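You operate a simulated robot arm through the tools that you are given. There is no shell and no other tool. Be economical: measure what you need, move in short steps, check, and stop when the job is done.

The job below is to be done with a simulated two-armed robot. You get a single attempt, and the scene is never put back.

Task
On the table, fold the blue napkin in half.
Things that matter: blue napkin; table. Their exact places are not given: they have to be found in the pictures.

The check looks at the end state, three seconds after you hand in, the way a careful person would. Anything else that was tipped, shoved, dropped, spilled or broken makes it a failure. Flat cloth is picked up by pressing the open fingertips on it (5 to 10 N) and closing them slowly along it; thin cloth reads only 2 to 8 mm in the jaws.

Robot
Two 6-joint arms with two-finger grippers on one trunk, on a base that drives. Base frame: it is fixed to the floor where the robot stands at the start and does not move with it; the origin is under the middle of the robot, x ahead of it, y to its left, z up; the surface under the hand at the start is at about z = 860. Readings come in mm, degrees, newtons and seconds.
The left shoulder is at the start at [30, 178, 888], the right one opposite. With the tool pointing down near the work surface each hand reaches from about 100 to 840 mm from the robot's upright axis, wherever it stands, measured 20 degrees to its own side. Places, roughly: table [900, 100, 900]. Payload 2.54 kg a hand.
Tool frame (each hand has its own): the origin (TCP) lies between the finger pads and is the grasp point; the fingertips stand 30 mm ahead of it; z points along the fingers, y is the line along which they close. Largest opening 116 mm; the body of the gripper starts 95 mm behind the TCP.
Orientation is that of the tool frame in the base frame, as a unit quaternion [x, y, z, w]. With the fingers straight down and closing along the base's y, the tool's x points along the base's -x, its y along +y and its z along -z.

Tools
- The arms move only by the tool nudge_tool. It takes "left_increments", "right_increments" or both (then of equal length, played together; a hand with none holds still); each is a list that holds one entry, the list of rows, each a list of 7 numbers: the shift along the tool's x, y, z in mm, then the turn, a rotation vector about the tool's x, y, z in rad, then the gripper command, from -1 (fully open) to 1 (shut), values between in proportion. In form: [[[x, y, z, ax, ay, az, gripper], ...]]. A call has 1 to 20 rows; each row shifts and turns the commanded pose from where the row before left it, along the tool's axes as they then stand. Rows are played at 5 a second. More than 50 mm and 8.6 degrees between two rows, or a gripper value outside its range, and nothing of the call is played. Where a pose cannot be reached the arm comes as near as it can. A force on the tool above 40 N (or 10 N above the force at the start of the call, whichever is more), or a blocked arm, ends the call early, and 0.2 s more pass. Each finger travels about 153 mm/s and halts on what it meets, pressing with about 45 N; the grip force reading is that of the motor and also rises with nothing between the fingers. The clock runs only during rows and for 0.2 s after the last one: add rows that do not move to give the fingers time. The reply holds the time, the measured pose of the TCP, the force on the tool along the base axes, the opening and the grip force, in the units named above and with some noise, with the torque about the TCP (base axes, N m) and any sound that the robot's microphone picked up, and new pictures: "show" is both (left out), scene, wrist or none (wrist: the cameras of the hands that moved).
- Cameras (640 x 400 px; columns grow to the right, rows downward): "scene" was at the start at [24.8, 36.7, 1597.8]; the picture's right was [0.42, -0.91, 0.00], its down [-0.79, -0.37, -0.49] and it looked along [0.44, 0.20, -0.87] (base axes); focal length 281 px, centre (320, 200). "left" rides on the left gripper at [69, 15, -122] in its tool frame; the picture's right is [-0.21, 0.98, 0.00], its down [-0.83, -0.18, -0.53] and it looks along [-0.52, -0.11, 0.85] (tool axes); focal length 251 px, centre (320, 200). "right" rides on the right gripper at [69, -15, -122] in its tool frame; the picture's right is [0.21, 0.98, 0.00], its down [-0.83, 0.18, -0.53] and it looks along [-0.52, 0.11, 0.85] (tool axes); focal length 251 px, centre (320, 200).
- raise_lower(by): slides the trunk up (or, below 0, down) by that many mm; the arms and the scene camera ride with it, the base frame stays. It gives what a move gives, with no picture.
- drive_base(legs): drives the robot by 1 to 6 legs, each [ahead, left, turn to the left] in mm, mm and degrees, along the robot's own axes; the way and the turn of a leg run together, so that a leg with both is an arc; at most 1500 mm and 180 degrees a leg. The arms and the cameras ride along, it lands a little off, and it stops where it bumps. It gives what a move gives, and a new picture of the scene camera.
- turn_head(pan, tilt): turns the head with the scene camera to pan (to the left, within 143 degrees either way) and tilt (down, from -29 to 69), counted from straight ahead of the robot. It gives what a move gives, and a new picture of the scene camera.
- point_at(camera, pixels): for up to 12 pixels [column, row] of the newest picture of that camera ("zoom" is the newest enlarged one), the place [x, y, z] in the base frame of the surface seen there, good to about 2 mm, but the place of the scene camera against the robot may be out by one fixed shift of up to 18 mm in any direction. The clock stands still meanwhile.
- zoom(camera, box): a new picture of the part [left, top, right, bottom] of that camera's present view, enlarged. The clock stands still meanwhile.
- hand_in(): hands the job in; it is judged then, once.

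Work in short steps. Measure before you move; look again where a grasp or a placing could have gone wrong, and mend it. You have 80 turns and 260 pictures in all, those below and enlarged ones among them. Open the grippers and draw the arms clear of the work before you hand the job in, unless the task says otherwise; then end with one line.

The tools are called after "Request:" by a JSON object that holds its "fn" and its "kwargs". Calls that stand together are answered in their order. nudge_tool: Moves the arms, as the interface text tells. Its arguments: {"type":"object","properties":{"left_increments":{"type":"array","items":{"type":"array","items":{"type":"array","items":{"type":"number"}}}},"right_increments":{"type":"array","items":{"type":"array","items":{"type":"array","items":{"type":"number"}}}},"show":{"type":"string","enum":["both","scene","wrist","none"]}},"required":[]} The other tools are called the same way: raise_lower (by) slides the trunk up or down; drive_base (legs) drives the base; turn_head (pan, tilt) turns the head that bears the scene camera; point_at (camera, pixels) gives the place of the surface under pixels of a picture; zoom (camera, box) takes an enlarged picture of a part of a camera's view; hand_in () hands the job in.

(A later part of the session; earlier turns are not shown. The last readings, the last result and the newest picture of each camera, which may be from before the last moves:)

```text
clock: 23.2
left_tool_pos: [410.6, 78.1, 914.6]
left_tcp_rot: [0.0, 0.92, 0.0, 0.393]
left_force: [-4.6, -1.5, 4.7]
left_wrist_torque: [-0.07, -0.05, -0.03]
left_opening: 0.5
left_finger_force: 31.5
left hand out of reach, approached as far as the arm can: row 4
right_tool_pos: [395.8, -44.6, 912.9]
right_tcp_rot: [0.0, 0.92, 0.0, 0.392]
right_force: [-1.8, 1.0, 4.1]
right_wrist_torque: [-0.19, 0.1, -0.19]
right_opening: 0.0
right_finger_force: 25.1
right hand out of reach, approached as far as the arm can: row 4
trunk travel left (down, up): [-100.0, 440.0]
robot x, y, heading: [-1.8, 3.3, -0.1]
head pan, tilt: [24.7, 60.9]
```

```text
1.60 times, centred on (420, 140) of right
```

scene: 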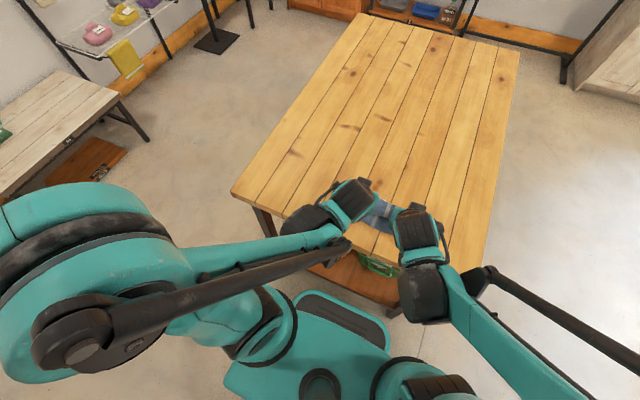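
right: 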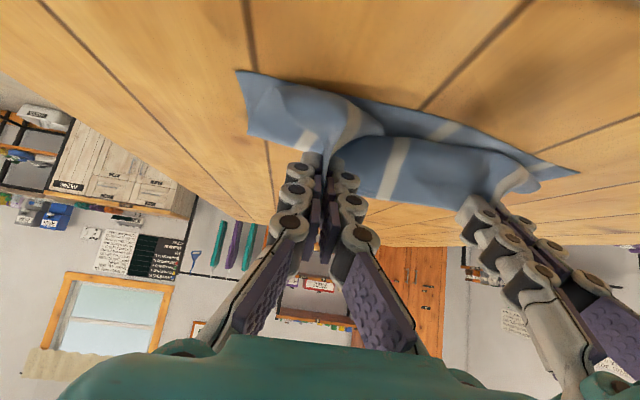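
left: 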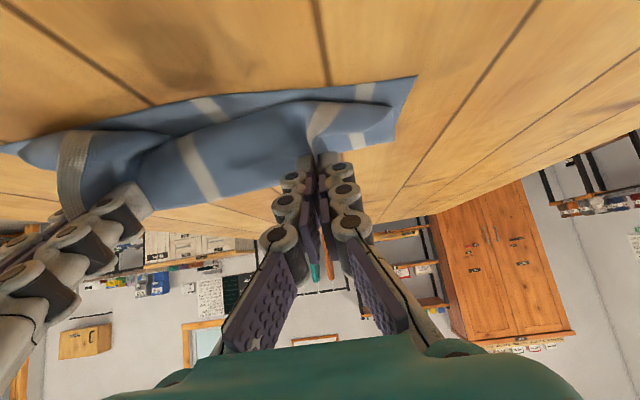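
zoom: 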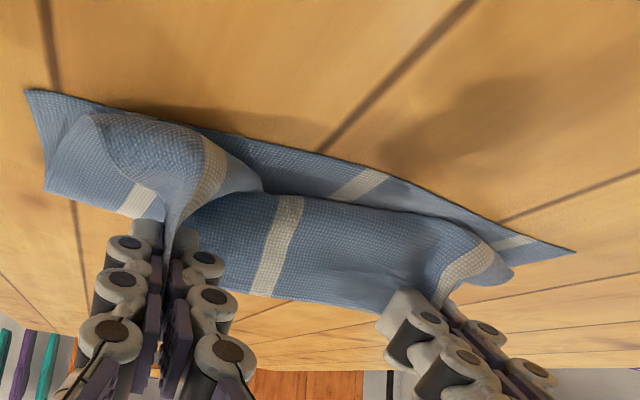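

Hem sits ~15–24 mm short of the near edge on the left and about on it at the right. I shift the left 14 mm back with slightly less tilt, then the trunk lowers both hands.

Request:
{"fn": "nudge_tool", "kwargs": {"left_increments": [[[0, 0, 0, 0, 0.08, 0, 1], [5.2, 0, -4.7, 0, 0, 0, 1], [5.2, 0, -4.7, 0, 0, 0, 1], [0, 0, 0, 0, 0, 0, 1]]], "right_increments": [[[0, 0, 0, 0, 0.08, 0, 1], [0, 0, 0, 0, 0, 0, 1], [0, 0, 0, 0, 0, 0, 1], [0, 0, 0, 0, 0, 0, 1]]], "show": "none"}}

Request:
{"fn": "raise_lower", "kwargs": {"by": -14}}

Request:
{"fn": "nudge_tool", "kwargs": {"left_increments": [[[0, 0, 0, 0, 0, 0, 1]]], "right_increments": [[[0, 0, 0, 0, 0, 0, 1]]], "show": "wrist"}}

```text
clock: 24.2
left_tool_pos: [396.5, 79.5, 914.7]
left_tcp_rot: [0.0, 0.935, 0.001, 0.356]
left_force: [-0.9, -0.1, 0.5]
left_wrist_torque: [-0.05, -0.01, -0.05]
left_opening: 4.8
left_finger_force: 30.7
right_tool_pos: [394.5, -44.5, 914.0]
right_tcp_rot: [0.0, 0.934, 0.0, 0.357]
right_force: [1.3, 1.7, -2.2]
right_wrist_torque: [0.05, -0.04, 0.05]
right_opening: 4.8
right_finger_force: 32.6
trunk travel left (down, up): [-100.0, 440.0]
robot x, y, heading: [-0.1, -0.9, -0.1]
head pan, tilt: [24.7, 60.9]
```

```text
clock: 24.8
left_tool_pos: [397.3, 79.8, 901.1]
left_tcp_rot: [0.0, 0.934, 0.0, 0.358]
left_force: [1.2, 0.2, -0.4]
left_wrist_torque: [0.01, -0.01, 0.04]
left_opening: 0.9
left_finger_force: 27.1
right_tool_pos: [395.5, -44.8, 899.7]
right_tcp_rot: [0.0, 0.934, 0.0, 0.356]
right_force: [0.4, 2.6, -1.5]
right_wrist_torque: [0.09, -0.01, 0.06]
right_opening: 4.3
right_finger_force: 31.5
trunk travel left (down, up): [-86.0, 454.0]
robot x, y, heading: [1.5, 1.4, 0.2]
head pan, tilt: [24.7, 60.9]
```

```text
clock: 25.2
left_tool_pos: [396.6, 79.9, 899.3]
left_tcp_rot: [-0.001, 0.934, 0.001, 0.357]
left_force: [1.9, 0.4, -2.0]
left_wrist_torque: [-0.06, 0.0, -0.03]
left_opening: 5.3
left_finger_force: 40.2
right_tool_pos: [395.7, -45.3, 899.0]
right_tcp_rot: [0.0, 0.934, 0.0, 0.356]
right_force: [-2.4, 2.6, 3.9]
right_wrist_torque: [-0.03, 0.01, -0.01]
right_opening: 0.0
right_finger_force: 26.3
trunk travel left (down, up): [-86.0, 454.0]
robot x, y, heading: [-2.6, -1.7, -0.0]
head pan, tilt: [24.7, 60.9]
```

right: 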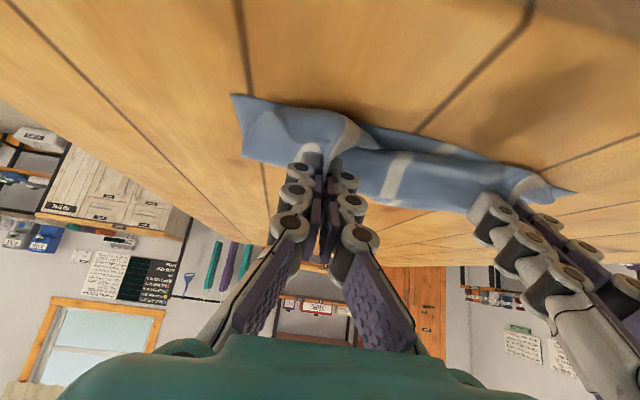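
left: 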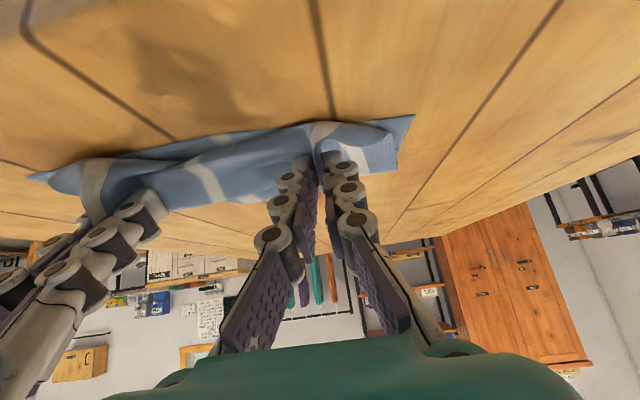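

Tips are about 9 mm above the table and the hem lies over the near edge. I lower 5 mm more and open slowly.

Request:
{"fn": "raise_lower", "kwargs": {"by": -5}}

Request:
{"fn": "nudge_tool", "kwargs": {"left_increments": [[[0, 0, 0, 0, 0, 0, 0.9], [0, 0, 0, 0, 0, 0, 0.8], [0, 0, 0, 0, 0, 0, 0.7], [0, 0, 0, 0, 0, 0, 0.6], [0, 0, 0, 0, 0, 0, 0.5], [0, 0, 0, 0, 0, 0, 0.5]]], "right_increments": [[[0, 0, 0, 0, 0, 0, 0.9], [0, 0, 0, 0, 0, 0, 0.8], [0, 0, 0, 0, 0, 0, 0.7], [0, 0, 0, 0, 0, 0, 0.6], [0, 0, 0, 0, 0, 0, 0.5], [0, 0, 0, 0, 0, 0, 0.5]]], "show": "wrist"}}

```text
clock: 25.8
left_tool_pos: [396.0, 79.6, 896.8]
left_tcp_rot: [0.0, 0.934, 0.0, 0.356]
left_force: [1.2, -2.8, -2.4]
left_wrist_torque: [-0.22, -0.04, -0.25]
left_opening: 2.1
left_finger_force: 28.9
right_tool_pos: [395.0, -44.6, 893.1]
right_tcp_rot: [0.001, 0.935, 0.0, 0.356]
right_force: [-4.0, 2.6, 4.0]
right_wrist_torque: [0.14, -0.03, 0.13]
right_opening: 0.3
right_finger_force: 30.6
trunk travel left (down, up): [-81.0, 459.0]
robot x, y, heading: [1.6, 0.6, -0.3]
head pan, tilt: [24.7, 60.9]
```

```text
clock: 27.2
left_tool_pos: [397.3, 80.1, 896.4]
left_tcp_rot: [0.0, 0.935, 0.0, 0.356]
left_force: [0.5, -0.5, -0.2]
left_wrist_torque: [-0.02, -0.02, 0.01]
left_opening: 29.0
left_finger_force: 0.0
right_tool_pos: [395.2, -45.4, 895.8]
right_tcp_rot: [0.0, 0.934, 0.0, 0.356]
right_force: [-0.5, 0.3, -0.4]
right_wrist_torque: [-0.01, 0.0, 0.03]
right_opening: 28.8
right_finger_force: 0.0
trunk travel left (down, up): [-81.0, 459.0]
robot x, y, heading: [0.1, 1.5, 0.0]
head pan, tilt: [24.7, 60.9]
```

right: 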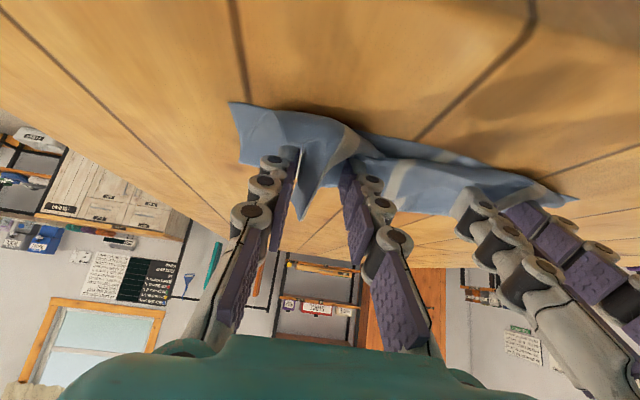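
left: 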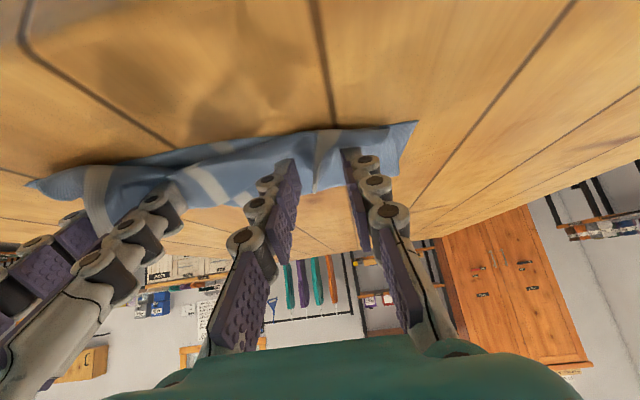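

Released; a standing ruck remains at each pinch. I withdraw up along the fingers and level the tools to look.

Request:
{"fn": "nudge_tool", "kwargs": {"left_increments": [[[0, 0, -12, 0, 0, 0, 0.4], [0, 0, -18, 0, 0, 0, 0.3], [0, 0, -25, 0, 0, 0, 0.3], [-10, 0, -30, 0, 0.1, 0, 0.3], [-15, 0, -30, 0, 0.1, 0, 0.3], [-20, 0, -25, 0, 0.1, 0, 0.3], [-20, 0, -20, 0, 0.1, 0, 0.3], [0, 0, -20, 0, 0.1, 0, 0.3], [0, 0, -20, 0, 0.1, 0, 0.3], [0, 0, -10, 0, 0.13, 0, 0.3], [0, 0, 0, 0, 0, 0, 0.3]]], "right_increments": [[[0, 0, -12, 0, 0, 0, 0.4], [0, 0, -18, 0, 0, 0, 0.3], [0, 0, -25, 0, 0, 0, 0.3], [-10, 0, -30, 0, 0.1, 0, 0.3], [-15, 0, -30, 0, 0.1, 0, 0.3], [-20, 0, -25, 0, 0.1, 0, 0.3], [-20, 0, -20, 0, 0.1, 0, 0.3], [0, 0, -20, 0, 0.1, 0, 0.3], [0, 0, -20, 0, 0.1, 0, 0.3], [0, 0, -10, 0, 0.13, 0, 0.3], [0, 0, 0, 0, 0, 0, 0.3]]]}}

```text
clock: 29.6
left_tool_pos: [343.8, 79.8, 1107.8]
left_tcp_rot: [0.001, 1.0, 0.0, -0.001]
left_force: [-0.1, 0.2, -0.4]
left_wrist_torque: [0.01, 0.0, 0.0]
left_opening: 40.4
left_finger_force: 0.0
right_tool_pos: [342.1, -44.3, 1104.7]
right_tcp_rot: [0.001, 1.0, 0.0, -0.001]
right_force: [0.6, 0.2, 0.4]
right_wrist_torque: [0.0, 0.0, 0.05]
right_opening: 40.7
right_finger_force: 0.0
trunk travel left (down, up): [-81.0, 459.0]
robot x, y, heading: [-3.0, 1.9, 0.1]
head pan, tilt: [24.7, 60.9]
```

scene: 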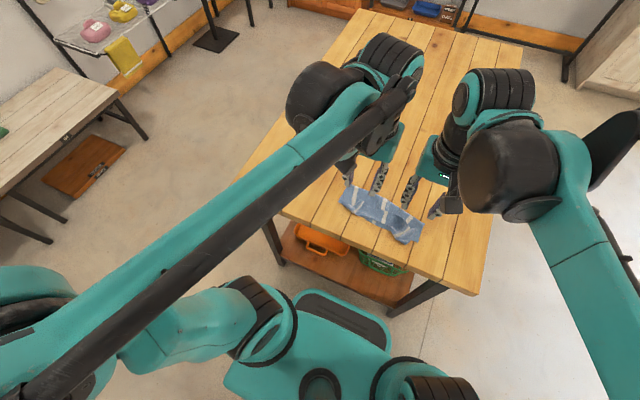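
right: 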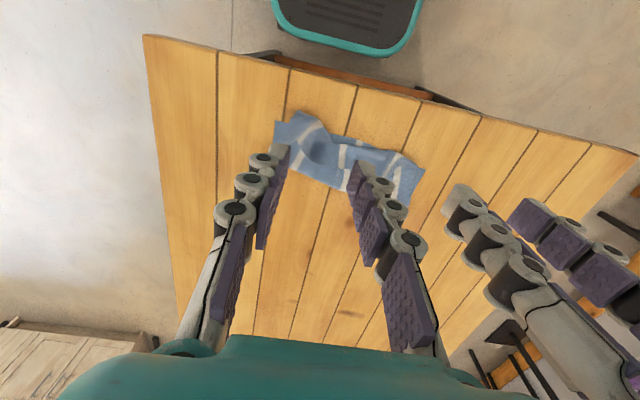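
left: 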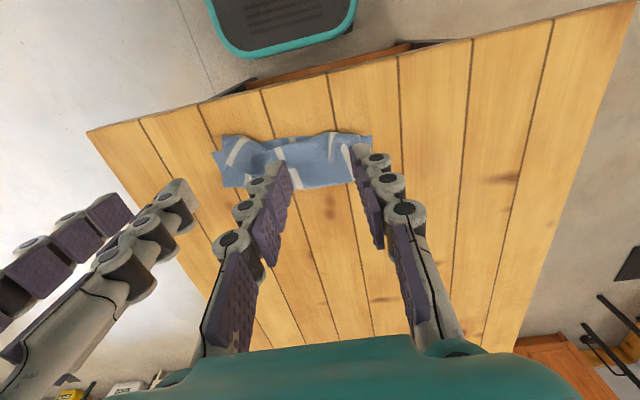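

The napkin is folded roughly; I enlarge all views to judge hem alignment and the rucks.

Request:
{"fn": "zoom", "kwargs": {"camera": "scene", "box": [320, 165, 448, 255]}}

Request:
{"fn": "zoom", "kwargs": {"camera": "right", "box": [240, 90, 440, 215]}}

Request:
{"fn": "zoom", "kwargs": {"camera": "left", "box": [200, 100, 400, 225]}}

```text
4.44 times, centred on (384, 210) of scene
```

zoom: 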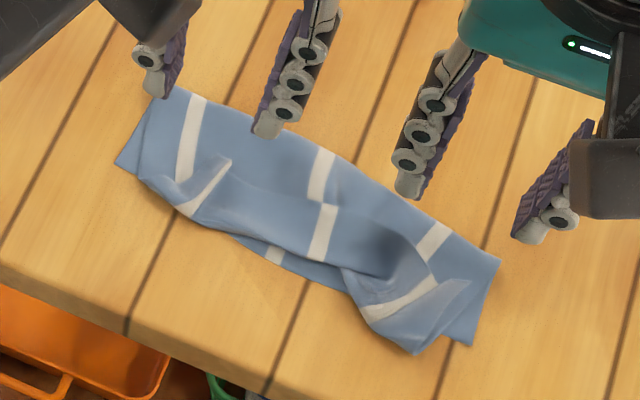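

```text
3.20 times, centred on (340, 152) of right
```

zoom: 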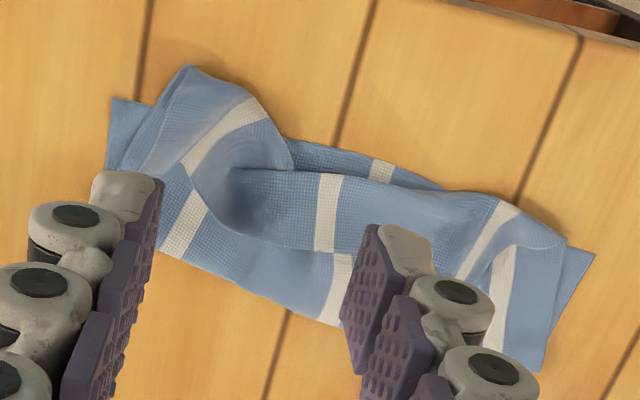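

```text
3.20 times, centred on (300, 162) of left
```

zoom: 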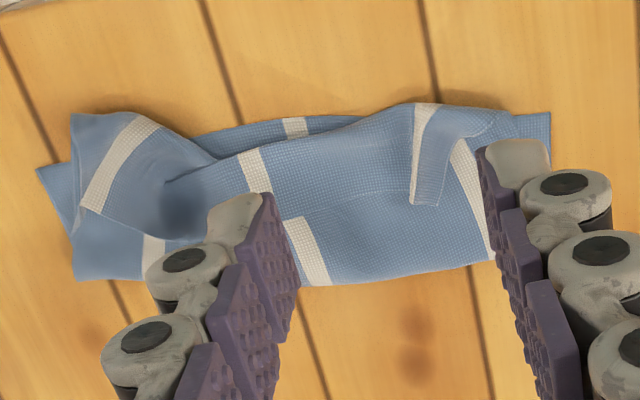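

A step line across the middle suggests the flap rolled: its hem doubled back on top. I measure heights on the left enlargement, then move the hands apart for a clear view.

Request:
{"fn": "point_at", "kwargs": {"camera": "zoom", "pixels": [[380, 272], [400, 240], [350, 220], [350, 190], [350, 150], [340, 120], [550, 115], [430, 190], [425, 110], [40, 170], [90, 275], [100, 120]]}}

Request:
{"fn": "nudge_tool", "kwargs": {"left_increments": [[[0, 25, 0, 0, 0, 0, 0.3], [0, 25, 0, 0, 0, 0, 0.3], [0, 25, 0, 0, 0, 0, 0.3], [0, 25, 0, 0, 0, 0, 0.3], [0, 0, 0, 0, 0, 0, 0.3]]], "right_increments": [[[0, -25, 0, 0, 0, 0, 0.3], [0, -25, 0, 0, 0, 0, 0.3], [0, -25, 0, 0, 0, 0, 0.3], [0, -25, 0, 0, 0, 0, 0.3], [0, 0, 0, 0, 0, 0, 0.3]]], "show": "wrist"}}

Request:
{"fn": "zoom", "kwargs": {"camera": "scene", "box": [320, 165, 448, 255]}}

Request:
{"fn": "zoom", "kwargs": {"camera": "left", "box": [120, 80, 320, 205]}}

Request:
{"fn": "zoom", "kwargs": {"camera": "right", "box": [320, 80, 520, 205]}}

```text
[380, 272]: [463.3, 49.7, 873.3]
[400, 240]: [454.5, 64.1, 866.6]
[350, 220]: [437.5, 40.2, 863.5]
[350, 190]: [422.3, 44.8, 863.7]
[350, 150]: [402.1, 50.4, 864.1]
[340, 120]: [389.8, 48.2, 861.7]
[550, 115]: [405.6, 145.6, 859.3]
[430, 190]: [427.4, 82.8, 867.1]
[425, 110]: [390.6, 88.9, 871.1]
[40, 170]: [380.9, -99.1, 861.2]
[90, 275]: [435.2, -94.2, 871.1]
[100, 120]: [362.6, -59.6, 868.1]
```

```text
clock: 30.8
left_tool_pos: [345.6, 180.4, 1105.3]
left_tcp_rot: [-0.001, 1.0, 0.001, -0.001]
left_force: [-0.7, -0.2, 0.0]
left_wrist_torque: [0.02, 0.0, -0.02]
left_opening: 40.6
left_finger_force: 0.1
right_tool_pos: [345.4, -146.0, 1103.2]
right_tcp_rot: [0.0, 1.0, -0.001, -0.001]
right_force: [-0.3, 0.1, 0.0]
right_wrist_torque: [0.03, 0.0, -0.02]
right_opening: 40.8
right_finger_force: 0.1
trunk travel left (down, up): [-81.0, 459.0]
robot x, y, heading: [2.5, 0.6, -0.1]
head pan, tilt: [24.7, 60.9]
```

right: 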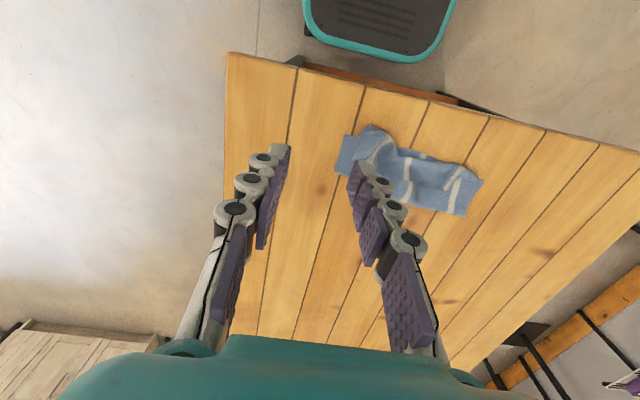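
left: 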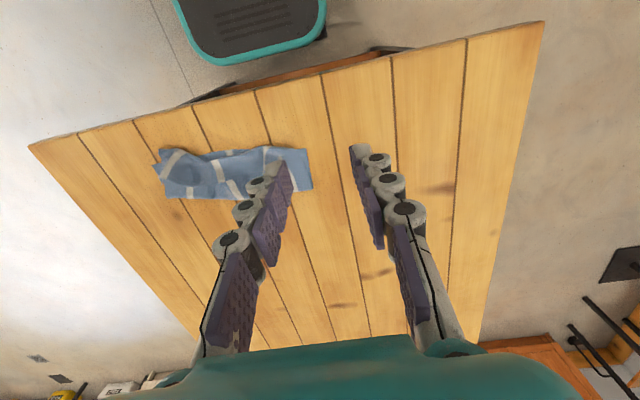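

```text
4.44 times, centred on (384, 210) of scene
```

zoom: 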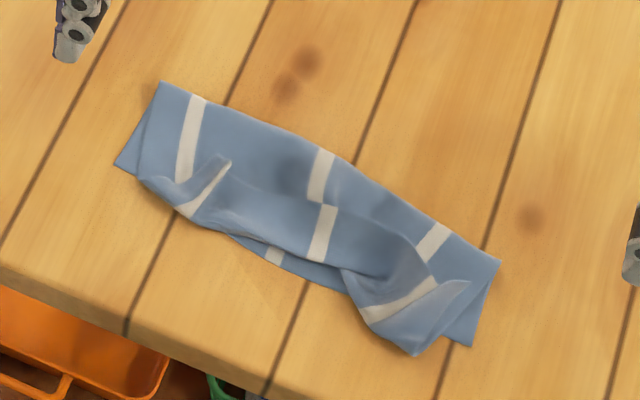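

```text
3.20 times, centred on (220, 142) of left
```

zoom: 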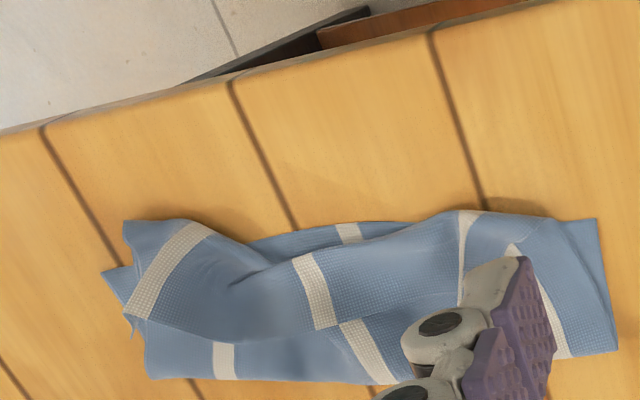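

```text
3.20 times, centred on (420, 142) of right
```

zoom: 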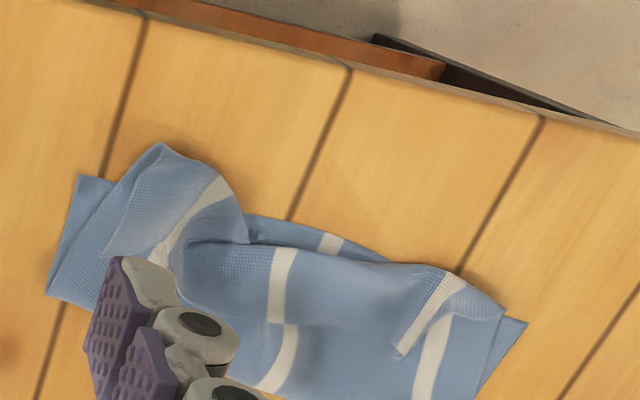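

Confirmed: the flap's front rolled back on itself (hem near x≈437, roll at x≈395, crease x≈465) because I lowered with slack. I'll re-pinch the top roll, lift it straight, and lay it back taut. Measuring the doubled-back strip.

Request:
{"fn": "point_at", "kwargs": {"camera": "left", "pixels": [[160, 176], [176, 183], [195, 186], [161, 153], [182, 151], [175, 165], [229, 179], [200, 170], [165, 198], [215, 160], [250, 155]]}}

Request:
{"fn": "point_at", "kwargs": {"camera": "zoom", "pixels": [[400, 355], [455, 270], [500, 310], [430, 310], [380, 330], [290, 310], [110, 255], [165, 150], [180, 235], [225, 185], [200, 230], [430, 390]]}}

```text
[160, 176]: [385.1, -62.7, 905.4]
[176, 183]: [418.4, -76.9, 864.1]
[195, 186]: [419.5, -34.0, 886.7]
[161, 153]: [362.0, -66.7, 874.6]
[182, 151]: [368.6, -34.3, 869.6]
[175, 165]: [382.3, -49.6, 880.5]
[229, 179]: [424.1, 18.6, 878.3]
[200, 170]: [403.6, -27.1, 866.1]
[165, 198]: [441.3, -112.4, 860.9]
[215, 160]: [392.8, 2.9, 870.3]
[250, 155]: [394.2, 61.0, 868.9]
```

```text
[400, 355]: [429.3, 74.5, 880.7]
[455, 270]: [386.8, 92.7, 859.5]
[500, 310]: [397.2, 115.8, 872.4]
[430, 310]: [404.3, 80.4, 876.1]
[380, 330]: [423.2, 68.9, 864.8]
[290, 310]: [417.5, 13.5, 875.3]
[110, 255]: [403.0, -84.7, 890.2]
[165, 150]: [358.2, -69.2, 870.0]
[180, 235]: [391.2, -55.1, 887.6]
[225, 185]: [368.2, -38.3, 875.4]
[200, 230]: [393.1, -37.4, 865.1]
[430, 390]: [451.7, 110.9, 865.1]
```

Standing rucks: left around (418,78), right around (395,−60). I bring each hand straddling its ruck, hovering at z≈905.

Request:
{"fn": "nudge_tool", "kwargs": {"left_increments": [[[-8, -11.4, 22.2, 0, 0, 0, 0.2], [-8, -11.4, 22.2, 0, 0, 0, 0.2], [-8, -11.4, 22.2, 0, 0, 0, 0.2], [-8, -11.4, 22.2, 0, 0, 0, 0.2], [-8, -11.4, 22.2, 0, 0, 0, 0.2], [-8, -11.4, 22.2, 0, 0, 0, 0.2], [-8, -11.4, 22.2, 0, 0, 0, 0.2], [-8, -11.4, 15, 0, 0, 0, 0.2], [-8, -11.4, 15, 0, 0, 0, 0.2], [0, 0, 0, 0, 0, 0, 0.2]]], "right_increments": [[[-5.6, 9.5, 22, 0, 0, 0, 0.14], [-5.6, 9.5, 22, 0, 0, 0, 0.14], [-5.6, 9.5, 22, 0, 0, 0, 0.14], [-5.6, 9.5, 22, 0, 0, 0, 0.14], [-5.6, 9.5, 22, 0, 0, 0, 0.14], [-5.6, 9.5, 22, 0, 0, 0, 0.14], [-5.6, 9.5, 22, 0, 0, 0, 0.14], [-5.6, 9.5, 12, 0, 0, 0, 0.14], [-5.6, 9.5, 12, 0, 0, 0, 0.14], [0, 0, 0, 0, 0, 0, 0.14]]], "show": "wrist"}}

Request:
{"fn": "zoom", "kwargs": {"camera": "left", "box": [160, 20, 480, 220]}}

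Request:
{"fn": "zoom", "kwargs": {"camera": "right", "box": [160, 20, 480, 220]}}

```text
clock: 33.0
left_tool_pos: [417.4, 77.1, 919.0]
left_tcp_rot: [0.0, 1.0, 0.001, -0.001]
left_force: [-0.6, 0.5, -0.8]
left_wrist_torque: [-0.02, -0.01, 0.0]
left_opening: 46.3
left_finger_force: 0.0
right_tool_pos: [394.8, -59.8, 928.2]
right_tcp_rot: [0.001, 1.0, 0.0, -0.001]
right_force: [1.1, 0.5, 0.3]
right_wrist_torque: [-0.03, -0.05, 0.0]
right_opening: 49.9
right_finger_force: 0.0
trunk travel left (down, up): [-81.0, 459.0]
robot x, y, heading: [5.3, 1.6, -0.2]
head pan, tilt: [24.7, 60.9]
```

right: 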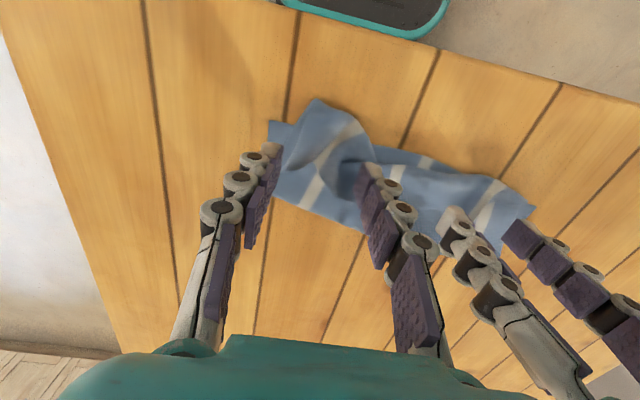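
left: 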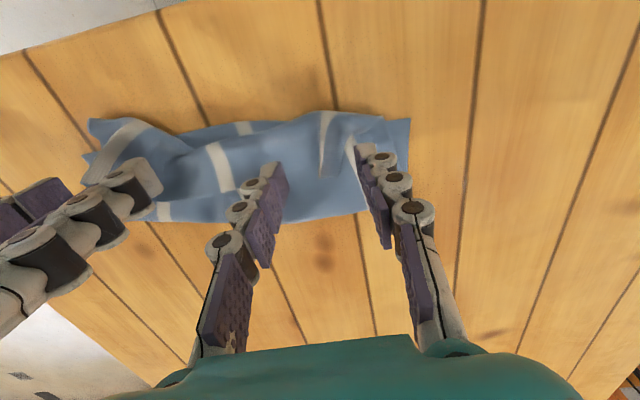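

```text
2.00 times, centred on (320, 120) of left
```

zoom: 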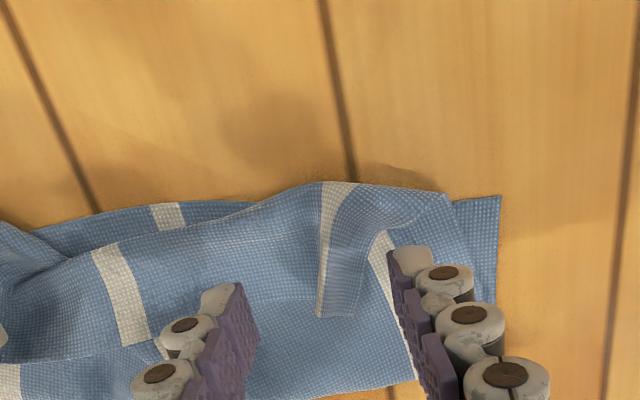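

```text
2.00 times, centred on (320, 120) of right
```

zoom: 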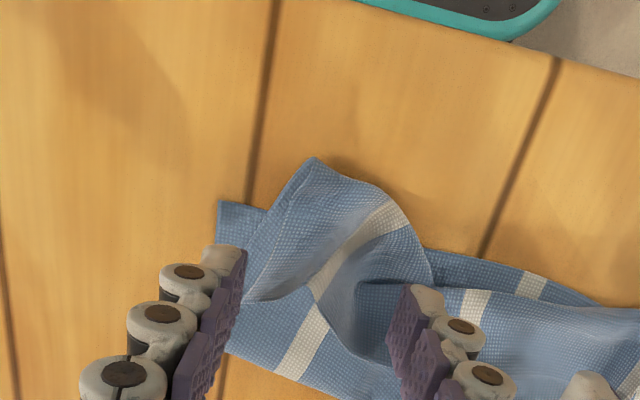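

Both rucks lie between the jaws. I check their exact x-range before closing in.

Request:
{"fn": "point_at", "kwargs": {"camera": "zoom", "pixels": [[315, 160], [250, 298], [312, 290], [330, 260], [360, 240], [395, 210], [355, 290], [280, 230], [385, 345], [430, 285], [300, 370]]}}

Request:
{"fn": "point_at", "kwargs": {"camera": "left", "pixels": [[319, 177], [338, 176], [332, 160], [322, 150], [330, 130], [340, 115], [355, 130], [375, 125], [300, 150], [350, 165], [300, 195]]}}

```text
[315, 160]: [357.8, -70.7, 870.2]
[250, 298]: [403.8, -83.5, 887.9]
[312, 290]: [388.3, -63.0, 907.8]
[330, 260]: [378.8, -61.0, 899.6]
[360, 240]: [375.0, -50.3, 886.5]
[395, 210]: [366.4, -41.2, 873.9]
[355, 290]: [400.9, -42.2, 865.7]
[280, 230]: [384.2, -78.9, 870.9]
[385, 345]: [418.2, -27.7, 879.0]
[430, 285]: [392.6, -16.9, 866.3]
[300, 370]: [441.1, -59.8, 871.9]
```

```text
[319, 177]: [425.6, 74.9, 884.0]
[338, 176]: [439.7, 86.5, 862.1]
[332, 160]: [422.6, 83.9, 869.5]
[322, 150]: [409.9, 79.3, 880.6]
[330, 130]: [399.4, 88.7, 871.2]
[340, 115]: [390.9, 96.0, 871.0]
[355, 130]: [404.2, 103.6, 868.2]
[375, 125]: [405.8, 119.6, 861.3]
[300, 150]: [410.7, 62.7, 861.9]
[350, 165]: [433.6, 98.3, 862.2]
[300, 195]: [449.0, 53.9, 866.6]
```

Right ruck apex at (388,−63,908), left ridge at (418,77,882). Lowering around both and closing.

Request:
{"fn": "nudge_tool", "kwargs": {"left_increments": [[[0, 0, 8, 0, 0, 0, 0.2], [0, 0, 8, 0, 0, 0, 0.2], [0, 0, 7, 0, 0, 0, 0.2], [0, 0, 0, 0, 0, 0, 0.35], [0, 0, 0, 0, 0, 0, 0.5], [0, 0, 0, 0, 0, 0, 0.65], [0, 0, 0, 0, 0, 0, 0.8], [0, 0, 0, 0, 0, 0, 0.95], [0, 0, 0, 0, 0, 0, 1], [0, 0, 0, 0, 0, 0, 1]]], "right_increments": [[[5, -2, 8, 0, 0, 0, 0.14], [0, 0, 8, 0, 0, 0, 0.14], [0, 0, 7, 0, 0, 0, 0.14], [0, 0, 0, 0, 0, 0, 0.3], [0, 0, 0, 0, 0, 0, 0.45], [0, 0, 0, 0, 0, 0, 0.6], [0, 0, 0, 0, 0, 0, 0.75], [0, 0, 0, 0, 0, 0, 0.9], [0, 0, 0, 0, 0, 0, 1], [0, 0, 0, 0, 0, 0, 1]]], "show": "wrist"}}

```text
clock: 35.2
left_tool_pos: [415.1, 76.1, 896.6]
left_tcp_rot: [0.0, 1.0, -0.001, 0.0]
left_force: [1.1, -1.0, -3.1]
left_wrist_torque: [0.01, 0.04, 0.01]
left_opening: 5.0
left_finger_force: 40.1
right_tool_pos: [387.8, -61.9, 904.4]
right_tcp_rot: [0.0, 1.0, 0.0, -0.002]
right_force: [0.2, 0.9, -2.3]
right_wrist_torque: [-0.05, 0.08, 0.01]
right_opening: 5.2
right_finger_force: 40.1
trunk travel left (down, up): [-81.0, 459.0]
robot x, y, heading: [2.2, -4.0, -0.2]
head pan, tilt: [24.7, 60.9]
```

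right: 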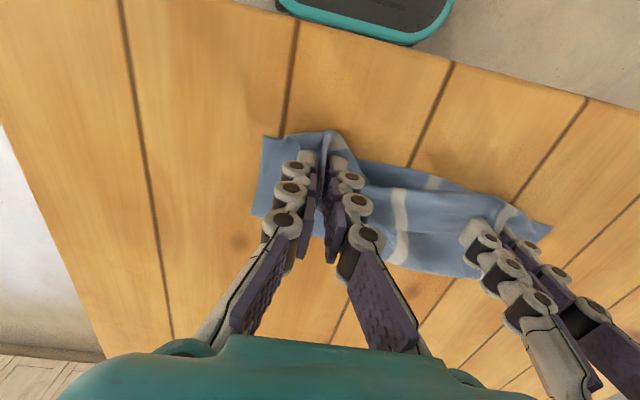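
left: 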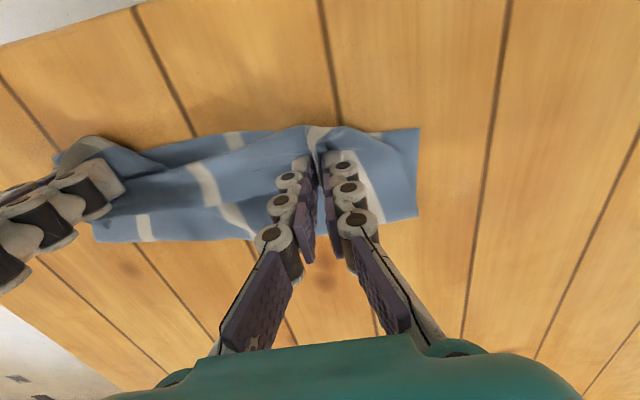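

Both grips hold (5 mm). I lift the hem ~75 mm to unroll it and look.

Request:
{"fn": "nudge_tool", "kwargs": {"left_increments": [[[-1, 0, -13, 0, 0, 0, 1], [-2, 0, -13, 0, 0, 0, 1], [-2, 0, -13, 0, 0, 0, 1], [-2, 0, -13, 0, 0, 0, 1], [-2, 0, -13, 0, 0, 0, 1], [-3, 0, -13, 0, 0, 0, 1], [0, 0, 0, 0, 0, 0, 1]]], "right_increments": [[[-5, 0, -12, 0, 0, 0, 1], [-5, 0, -12, 0, 0, 0, 1], [-5, 0, -12, 0, 0, 0, 1], [-5, 0, -12, 0, 0, 0, 1], [-6, 0, -12, 0, 0, 0, 1], [-6, 0, -12, 0, 0, 0, 1], [0, 0, 0, 0, 0, 0, 1]]]}}

Request:
{"fn": "zoom", "kwargs": {"camera": "scene", "box": [320, 150, 448, 240]}}

```text
clock: 36.8
left_tool_pos: [429.2, 78.2, 974.9]
left_tcp_rot: [0.0, 1.0, 0.001, -0.001]
left_force: [0.3, -1.1, -0.4]
left_wrist_torque: [-0.06, -0.02, 0.0]
left_opening: 3.7
left_finger_force: 31.3
right_tool_pos: [421.0, -62.0, 974.9]
right_tcp_rot: [0.0, 1.0, -0.001, -0.001]
right_force: [-0.7, 1.5, -2.0]
right_wrist_torque: [0.06, 0.02, 0.02]
right_opening: 3.2
right_finger_force: 30.1
trunk travel left (down, up): [-81.0, 459.0]
robot x, y, heading: [-0.9, -3.7, 0.0]
head pan, tilt: [24.7, 60.9]
```

scene: 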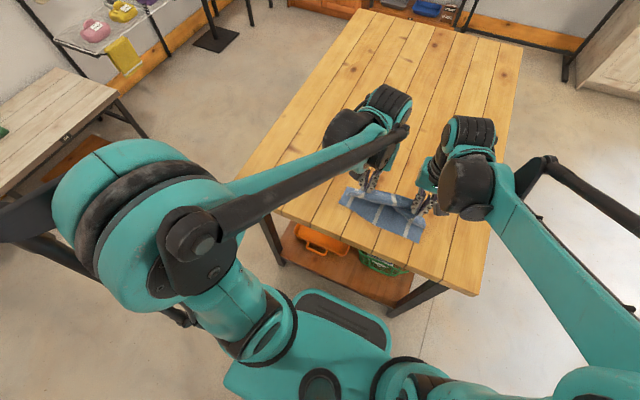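
right: 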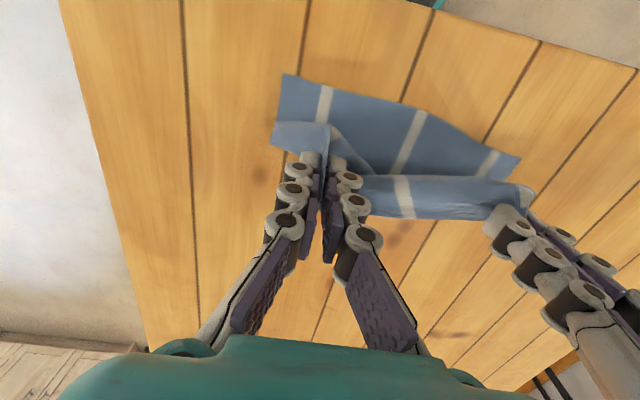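
left: 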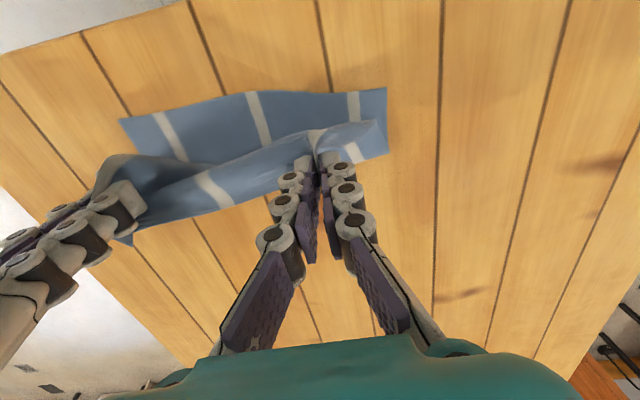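

```text
4.44 times, centred on (384, 195) of scene
```

zoom: 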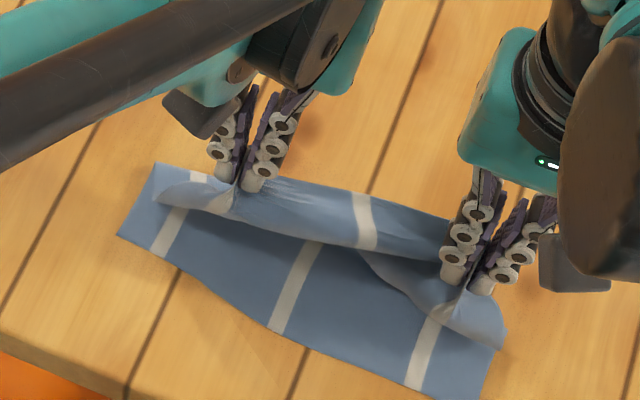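

The hem is unrolled and hanging straight from both grips. I carry it forward to stand upright over the true mid-line (left x≈505, right x≈490) so both halves are even.

Request:
{"fn": "nudge_tool", "kwargs": {"left_increments": [[[-12.7, 0, -4, 0, 0, 0, 1], [-12.7, 0, -4, 0, 0, 0, 1], [-12.7, 0, -4, 0, 0, 0, 1], [-12.7, 0, -4, 0, 0, 0, 1], [-12.7, 0, -3, 0, 0, 0, 1], [-12.7, 0, -3, 0, 0, 0, 1], [0, 0, 0, 0, 0, 0, 1]]], "right_increments": [[[-11.5, 0, -4, 0, 0, 0, 1], [-11.5, 0, -4, 0, 0, 0, 1], [-11.5, 0, -4, 0, 0, 0, 1], [-11.5, 0, -4, 0, 0, 0, 1], [-11.5, 0, -3, 0, 0, 0, 1], [-11.5, 0, -3, 0, 0, 0, 1], [0, 0, 0, 0, 0, 0, 1]]]}}

Request:
{"fn": "zoom", "kwargs": {"camera": "scene", "box": [320, 150, 448, 240]}}

```text
clock: 38.4
left_tool_pos: [503.5, 78.4, 996.5]
left_tcp_rot: [0.0, 1.0, 0.002, -0.001]
left_force: [-0.6, -1.3, -2.5]
left_wrist_torque: [-0.05, -0.01, 0.03]
left_opening: 4.8
left_finger_force: 33.3
right_tool_pos: [489.4, -62.2, 996.9]
right_tcp_rot: [0.0, 1.0, 0.0, -0.001]
right_force: [-0.6, 4.5, -2.6]
right_wrist_torque: [0.31, 0.03, 0.02]
right_opening: 2.1
right_finger_force: 29.1
trunk travel left (down, up): [-81.0, 459.0]
robot x, y, heading: [2.7, 0.9, 0.1]
head pan, tilt: [24.7, 60.9]
```

scene: 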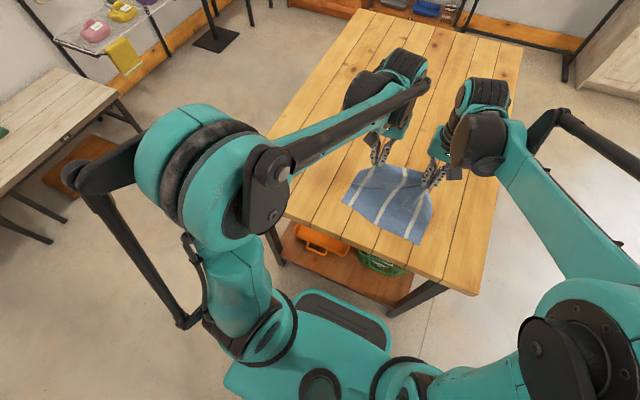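
right: 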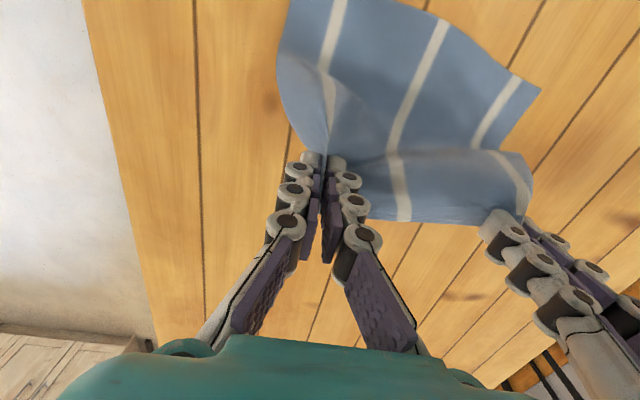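
left: 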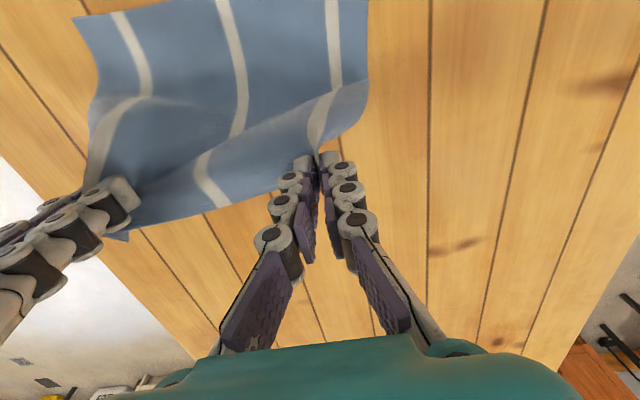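

```text
4.44 times, centred on (384, 195) of scene
```

zoom: 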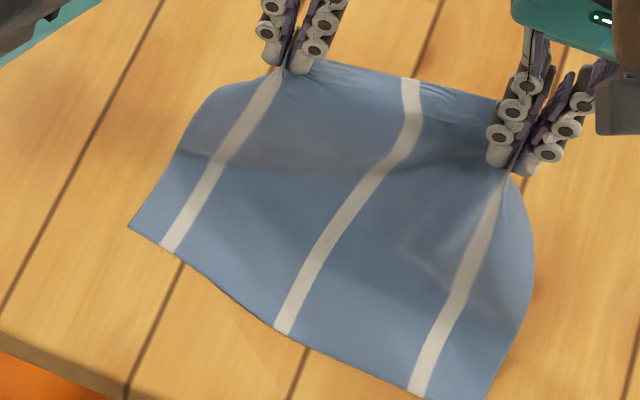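

Now upright and even. Re-measure the near edge and the bottom bend before laying it back.

Request:
{"fn": "point_at", "kwargs": {"camera": "right", "pixels": [[540, 89], [500, 66], [450, 25], [425, 8], [535, 180], [278, 60], [505, 130]]}}

Request:
{"fn": "point_at", "kwargs": {"camera": "left", "pixels": [[77, 18], [120, 10], [366, 60], [240, 130], [368, 90], [95, 90]]}}

```text
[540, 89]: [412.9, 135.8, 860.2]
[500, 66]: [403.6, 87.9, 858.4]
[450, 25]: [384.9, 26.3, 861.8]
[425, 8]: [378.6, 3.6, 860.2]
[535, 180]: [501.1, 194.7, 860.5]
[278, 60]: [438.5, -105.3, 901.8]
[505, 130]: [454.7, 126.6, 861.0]
```

```text
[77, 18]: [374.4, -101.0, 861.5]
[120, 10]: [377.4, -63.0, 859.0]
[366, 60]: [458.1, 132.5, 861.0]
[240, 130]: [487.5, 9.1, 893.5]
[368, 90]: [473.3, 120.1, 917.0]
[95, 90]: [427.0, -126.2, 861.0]
```

Near edge: x≈401 at the left grip, ≈377 at the right. I lay the hem back along a taut arc around the mid-line, first 9 steps (to ~60°+), tilting gently.

Request:
{"fn": "nudge_tool", "kwargs": {"left_increments": [[[14.1, 0, 0.8, 0, -0.0436, 0, 1], [14.0, 0, 2.0, 0, -0.0436, 0, 1], [13.7, 0, 3.1, 0, -0.0436, 0, 1], [13.4, 0, 4.1, 0, -0.0436, 0, 1], [13.1, 0, 5.0, 0, -0.0436, 0, 1], [12.5, 0, 6.1, 0, -0.0436, 0, 1], [11.9, 0, 7.0, 0, -0.0436, 0, 1], [11.3, 0, 8.0, 0, -0.0436, 0, 1], [10.5, 0, 8.9, 0, -0.0436, 0, 1], [0, 0, 0, 0, 0, 0, 1]]], "right_increments": [[[15.1, 0, 0.8, 0, -0.0436, 0, 1], [15.0, 0, 1.95, 0, -0.0436, 0, 1], [14.7, 0, 3.0, 0, -0.0436, 0, 1], [14.3, 0, 4.0, 0, -0.0436, 0, 1], [14.0, 0, 4.85, 0, -0.0436, 0, 1], [13.3, 0, 6.0, 0, -0.0436, 0, 1], [12.6, 0, 6.9, 0, -0.0436, 0, 1], [11.9, 0, 7.8, 0, -0.0436, 0, 1], [10.9, 0, 8.7, 0, -0.0436, 0, 1], [0, 0, 0, 0, 0, 0, 1]]]}}

Request:
{"fn": "zoom", "kwargs": {"camera": "scene", "box": [320, 160, 448, 250]}}

```text
clock: 40.6
left_tool_pos: [404.0, 77.0, 933.3]
left_tcp_rot: [0.001, 0.981, 0.0, 0.194]
left_force: [-0.6, -1.8, -0.4]
left_wrist_torque: [-0.16, 0.03, -0.03]
left_opening: 2.8
left_finger_force: 29.4
right_tool_pos: [379.8, -62.7, 936.2]
right_tcp_rot: [0.001, 0.981, -0.002, 0.194]
right_force: [-0.6, 0.0, 3.9]
right_wrist_torque: [0.06, -0.02, 0.06]
right_opening: 0.0
right_finger_force: 26.7
trunk travel left (down, up): [-81.0, 459.0]
robot x, y, heading: [0.9, -0.9, 0.2]
head pan, tilt: [24.7, 60.9]
```

scene: 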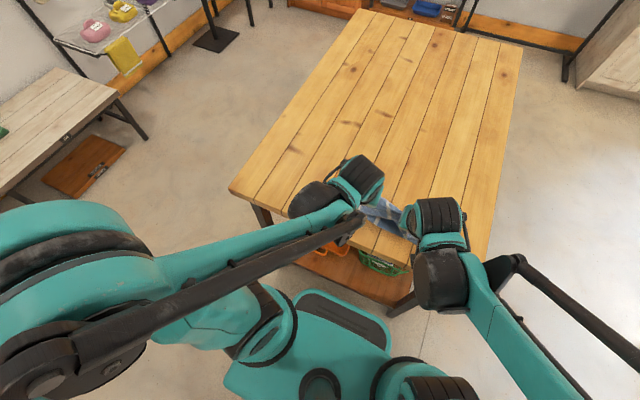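
right: 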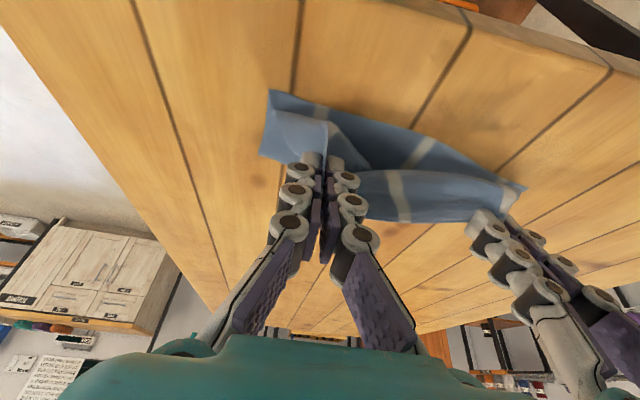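
left: 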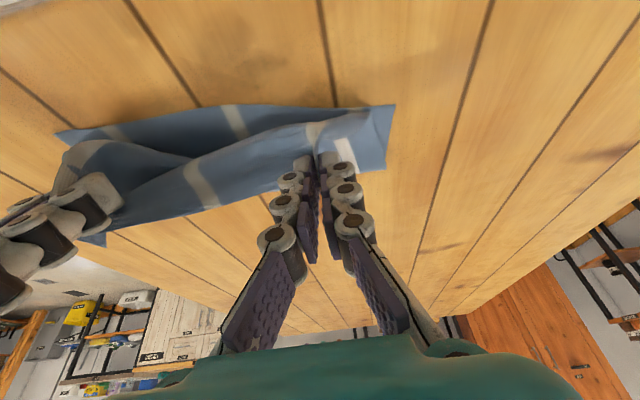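

```text
4.44 times, centred on (384, 205) of scene
```

zoom: 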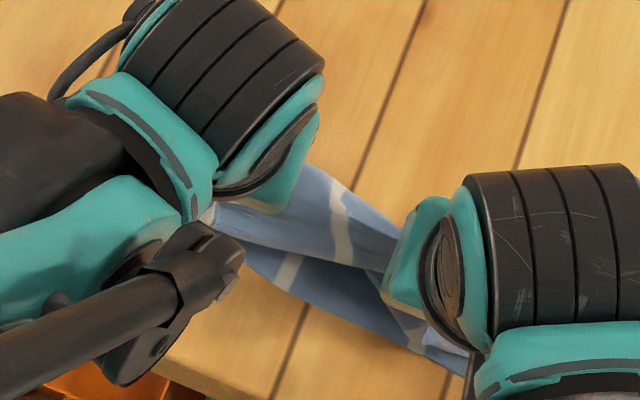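

Both still held. I check whether the crease has stayed put and where the hem is.

Request:
{"fn": "point_at", "kwargs": {"camera": "left", "pixels": [[393, 105], [384, 168], [340, 110], [250, 193], [150, 212], [230, 108], [270, 133], [58, 133], [100, 245], [345, 130]]}}

Request:
{"fn": "point_at", "kwargs": {"camera": "right", "pixels": [[270, 92], [262, 155], [340, 115], [430, 172], [430, 218], [520, 186], [300, 118], [370, 165], [500, 180], [450, 140]]}}

Request:
{"fn": "zoom", "kwargs": {"camera": "right", "box": [240, 60, 560, 260]}}

Request:
{"fn": "zoom", "kwargs": {"camera": "left", "box": [50, 80, 410, 305]}}

```text
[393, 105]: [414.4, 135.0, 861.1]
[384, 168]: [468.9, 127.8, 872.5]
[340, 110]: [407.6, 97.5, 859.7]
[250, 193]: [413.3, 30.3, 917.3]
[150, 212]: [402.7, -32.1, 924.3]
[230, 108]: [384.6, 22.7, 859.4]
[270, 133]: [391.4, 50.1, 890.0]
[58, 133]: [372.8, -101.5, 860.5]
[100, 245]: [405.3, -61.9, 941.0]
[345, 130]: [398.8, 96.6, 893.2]
```

```text
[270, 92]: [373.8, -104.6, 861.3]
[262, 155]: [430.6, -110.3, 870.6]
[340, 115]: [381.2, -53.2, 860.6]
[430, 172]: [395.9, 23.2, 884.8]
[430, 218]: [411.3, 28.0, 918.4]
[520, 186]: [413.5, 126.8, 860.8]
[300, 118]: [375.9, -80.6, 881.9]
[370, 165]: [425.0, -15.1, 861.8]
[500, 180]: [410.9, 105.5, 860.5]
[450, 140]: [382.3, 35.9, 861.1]
```

```text
2.00 times, centred on (400, 160) of right
```

zoom: 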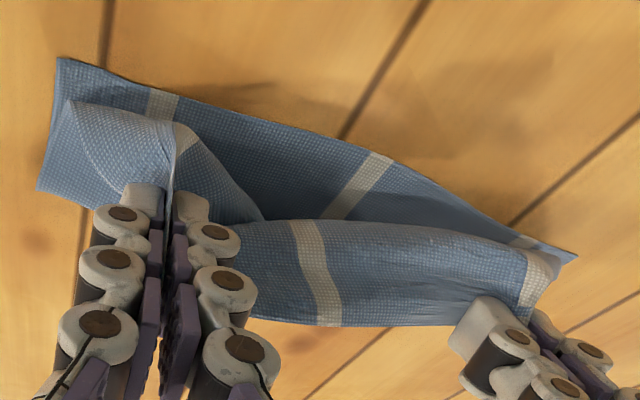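

```text
1.78 times, centred on (230, 192) of left
```

zoom: 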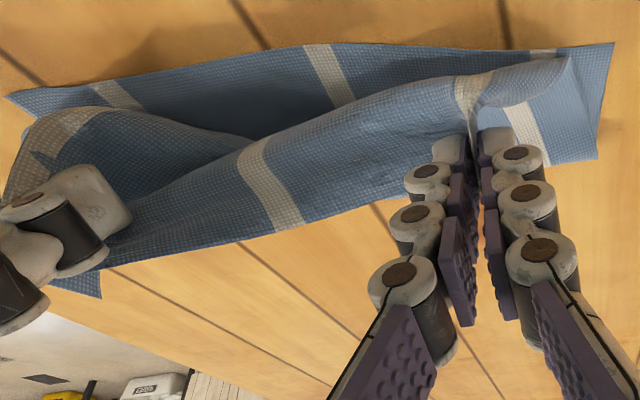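

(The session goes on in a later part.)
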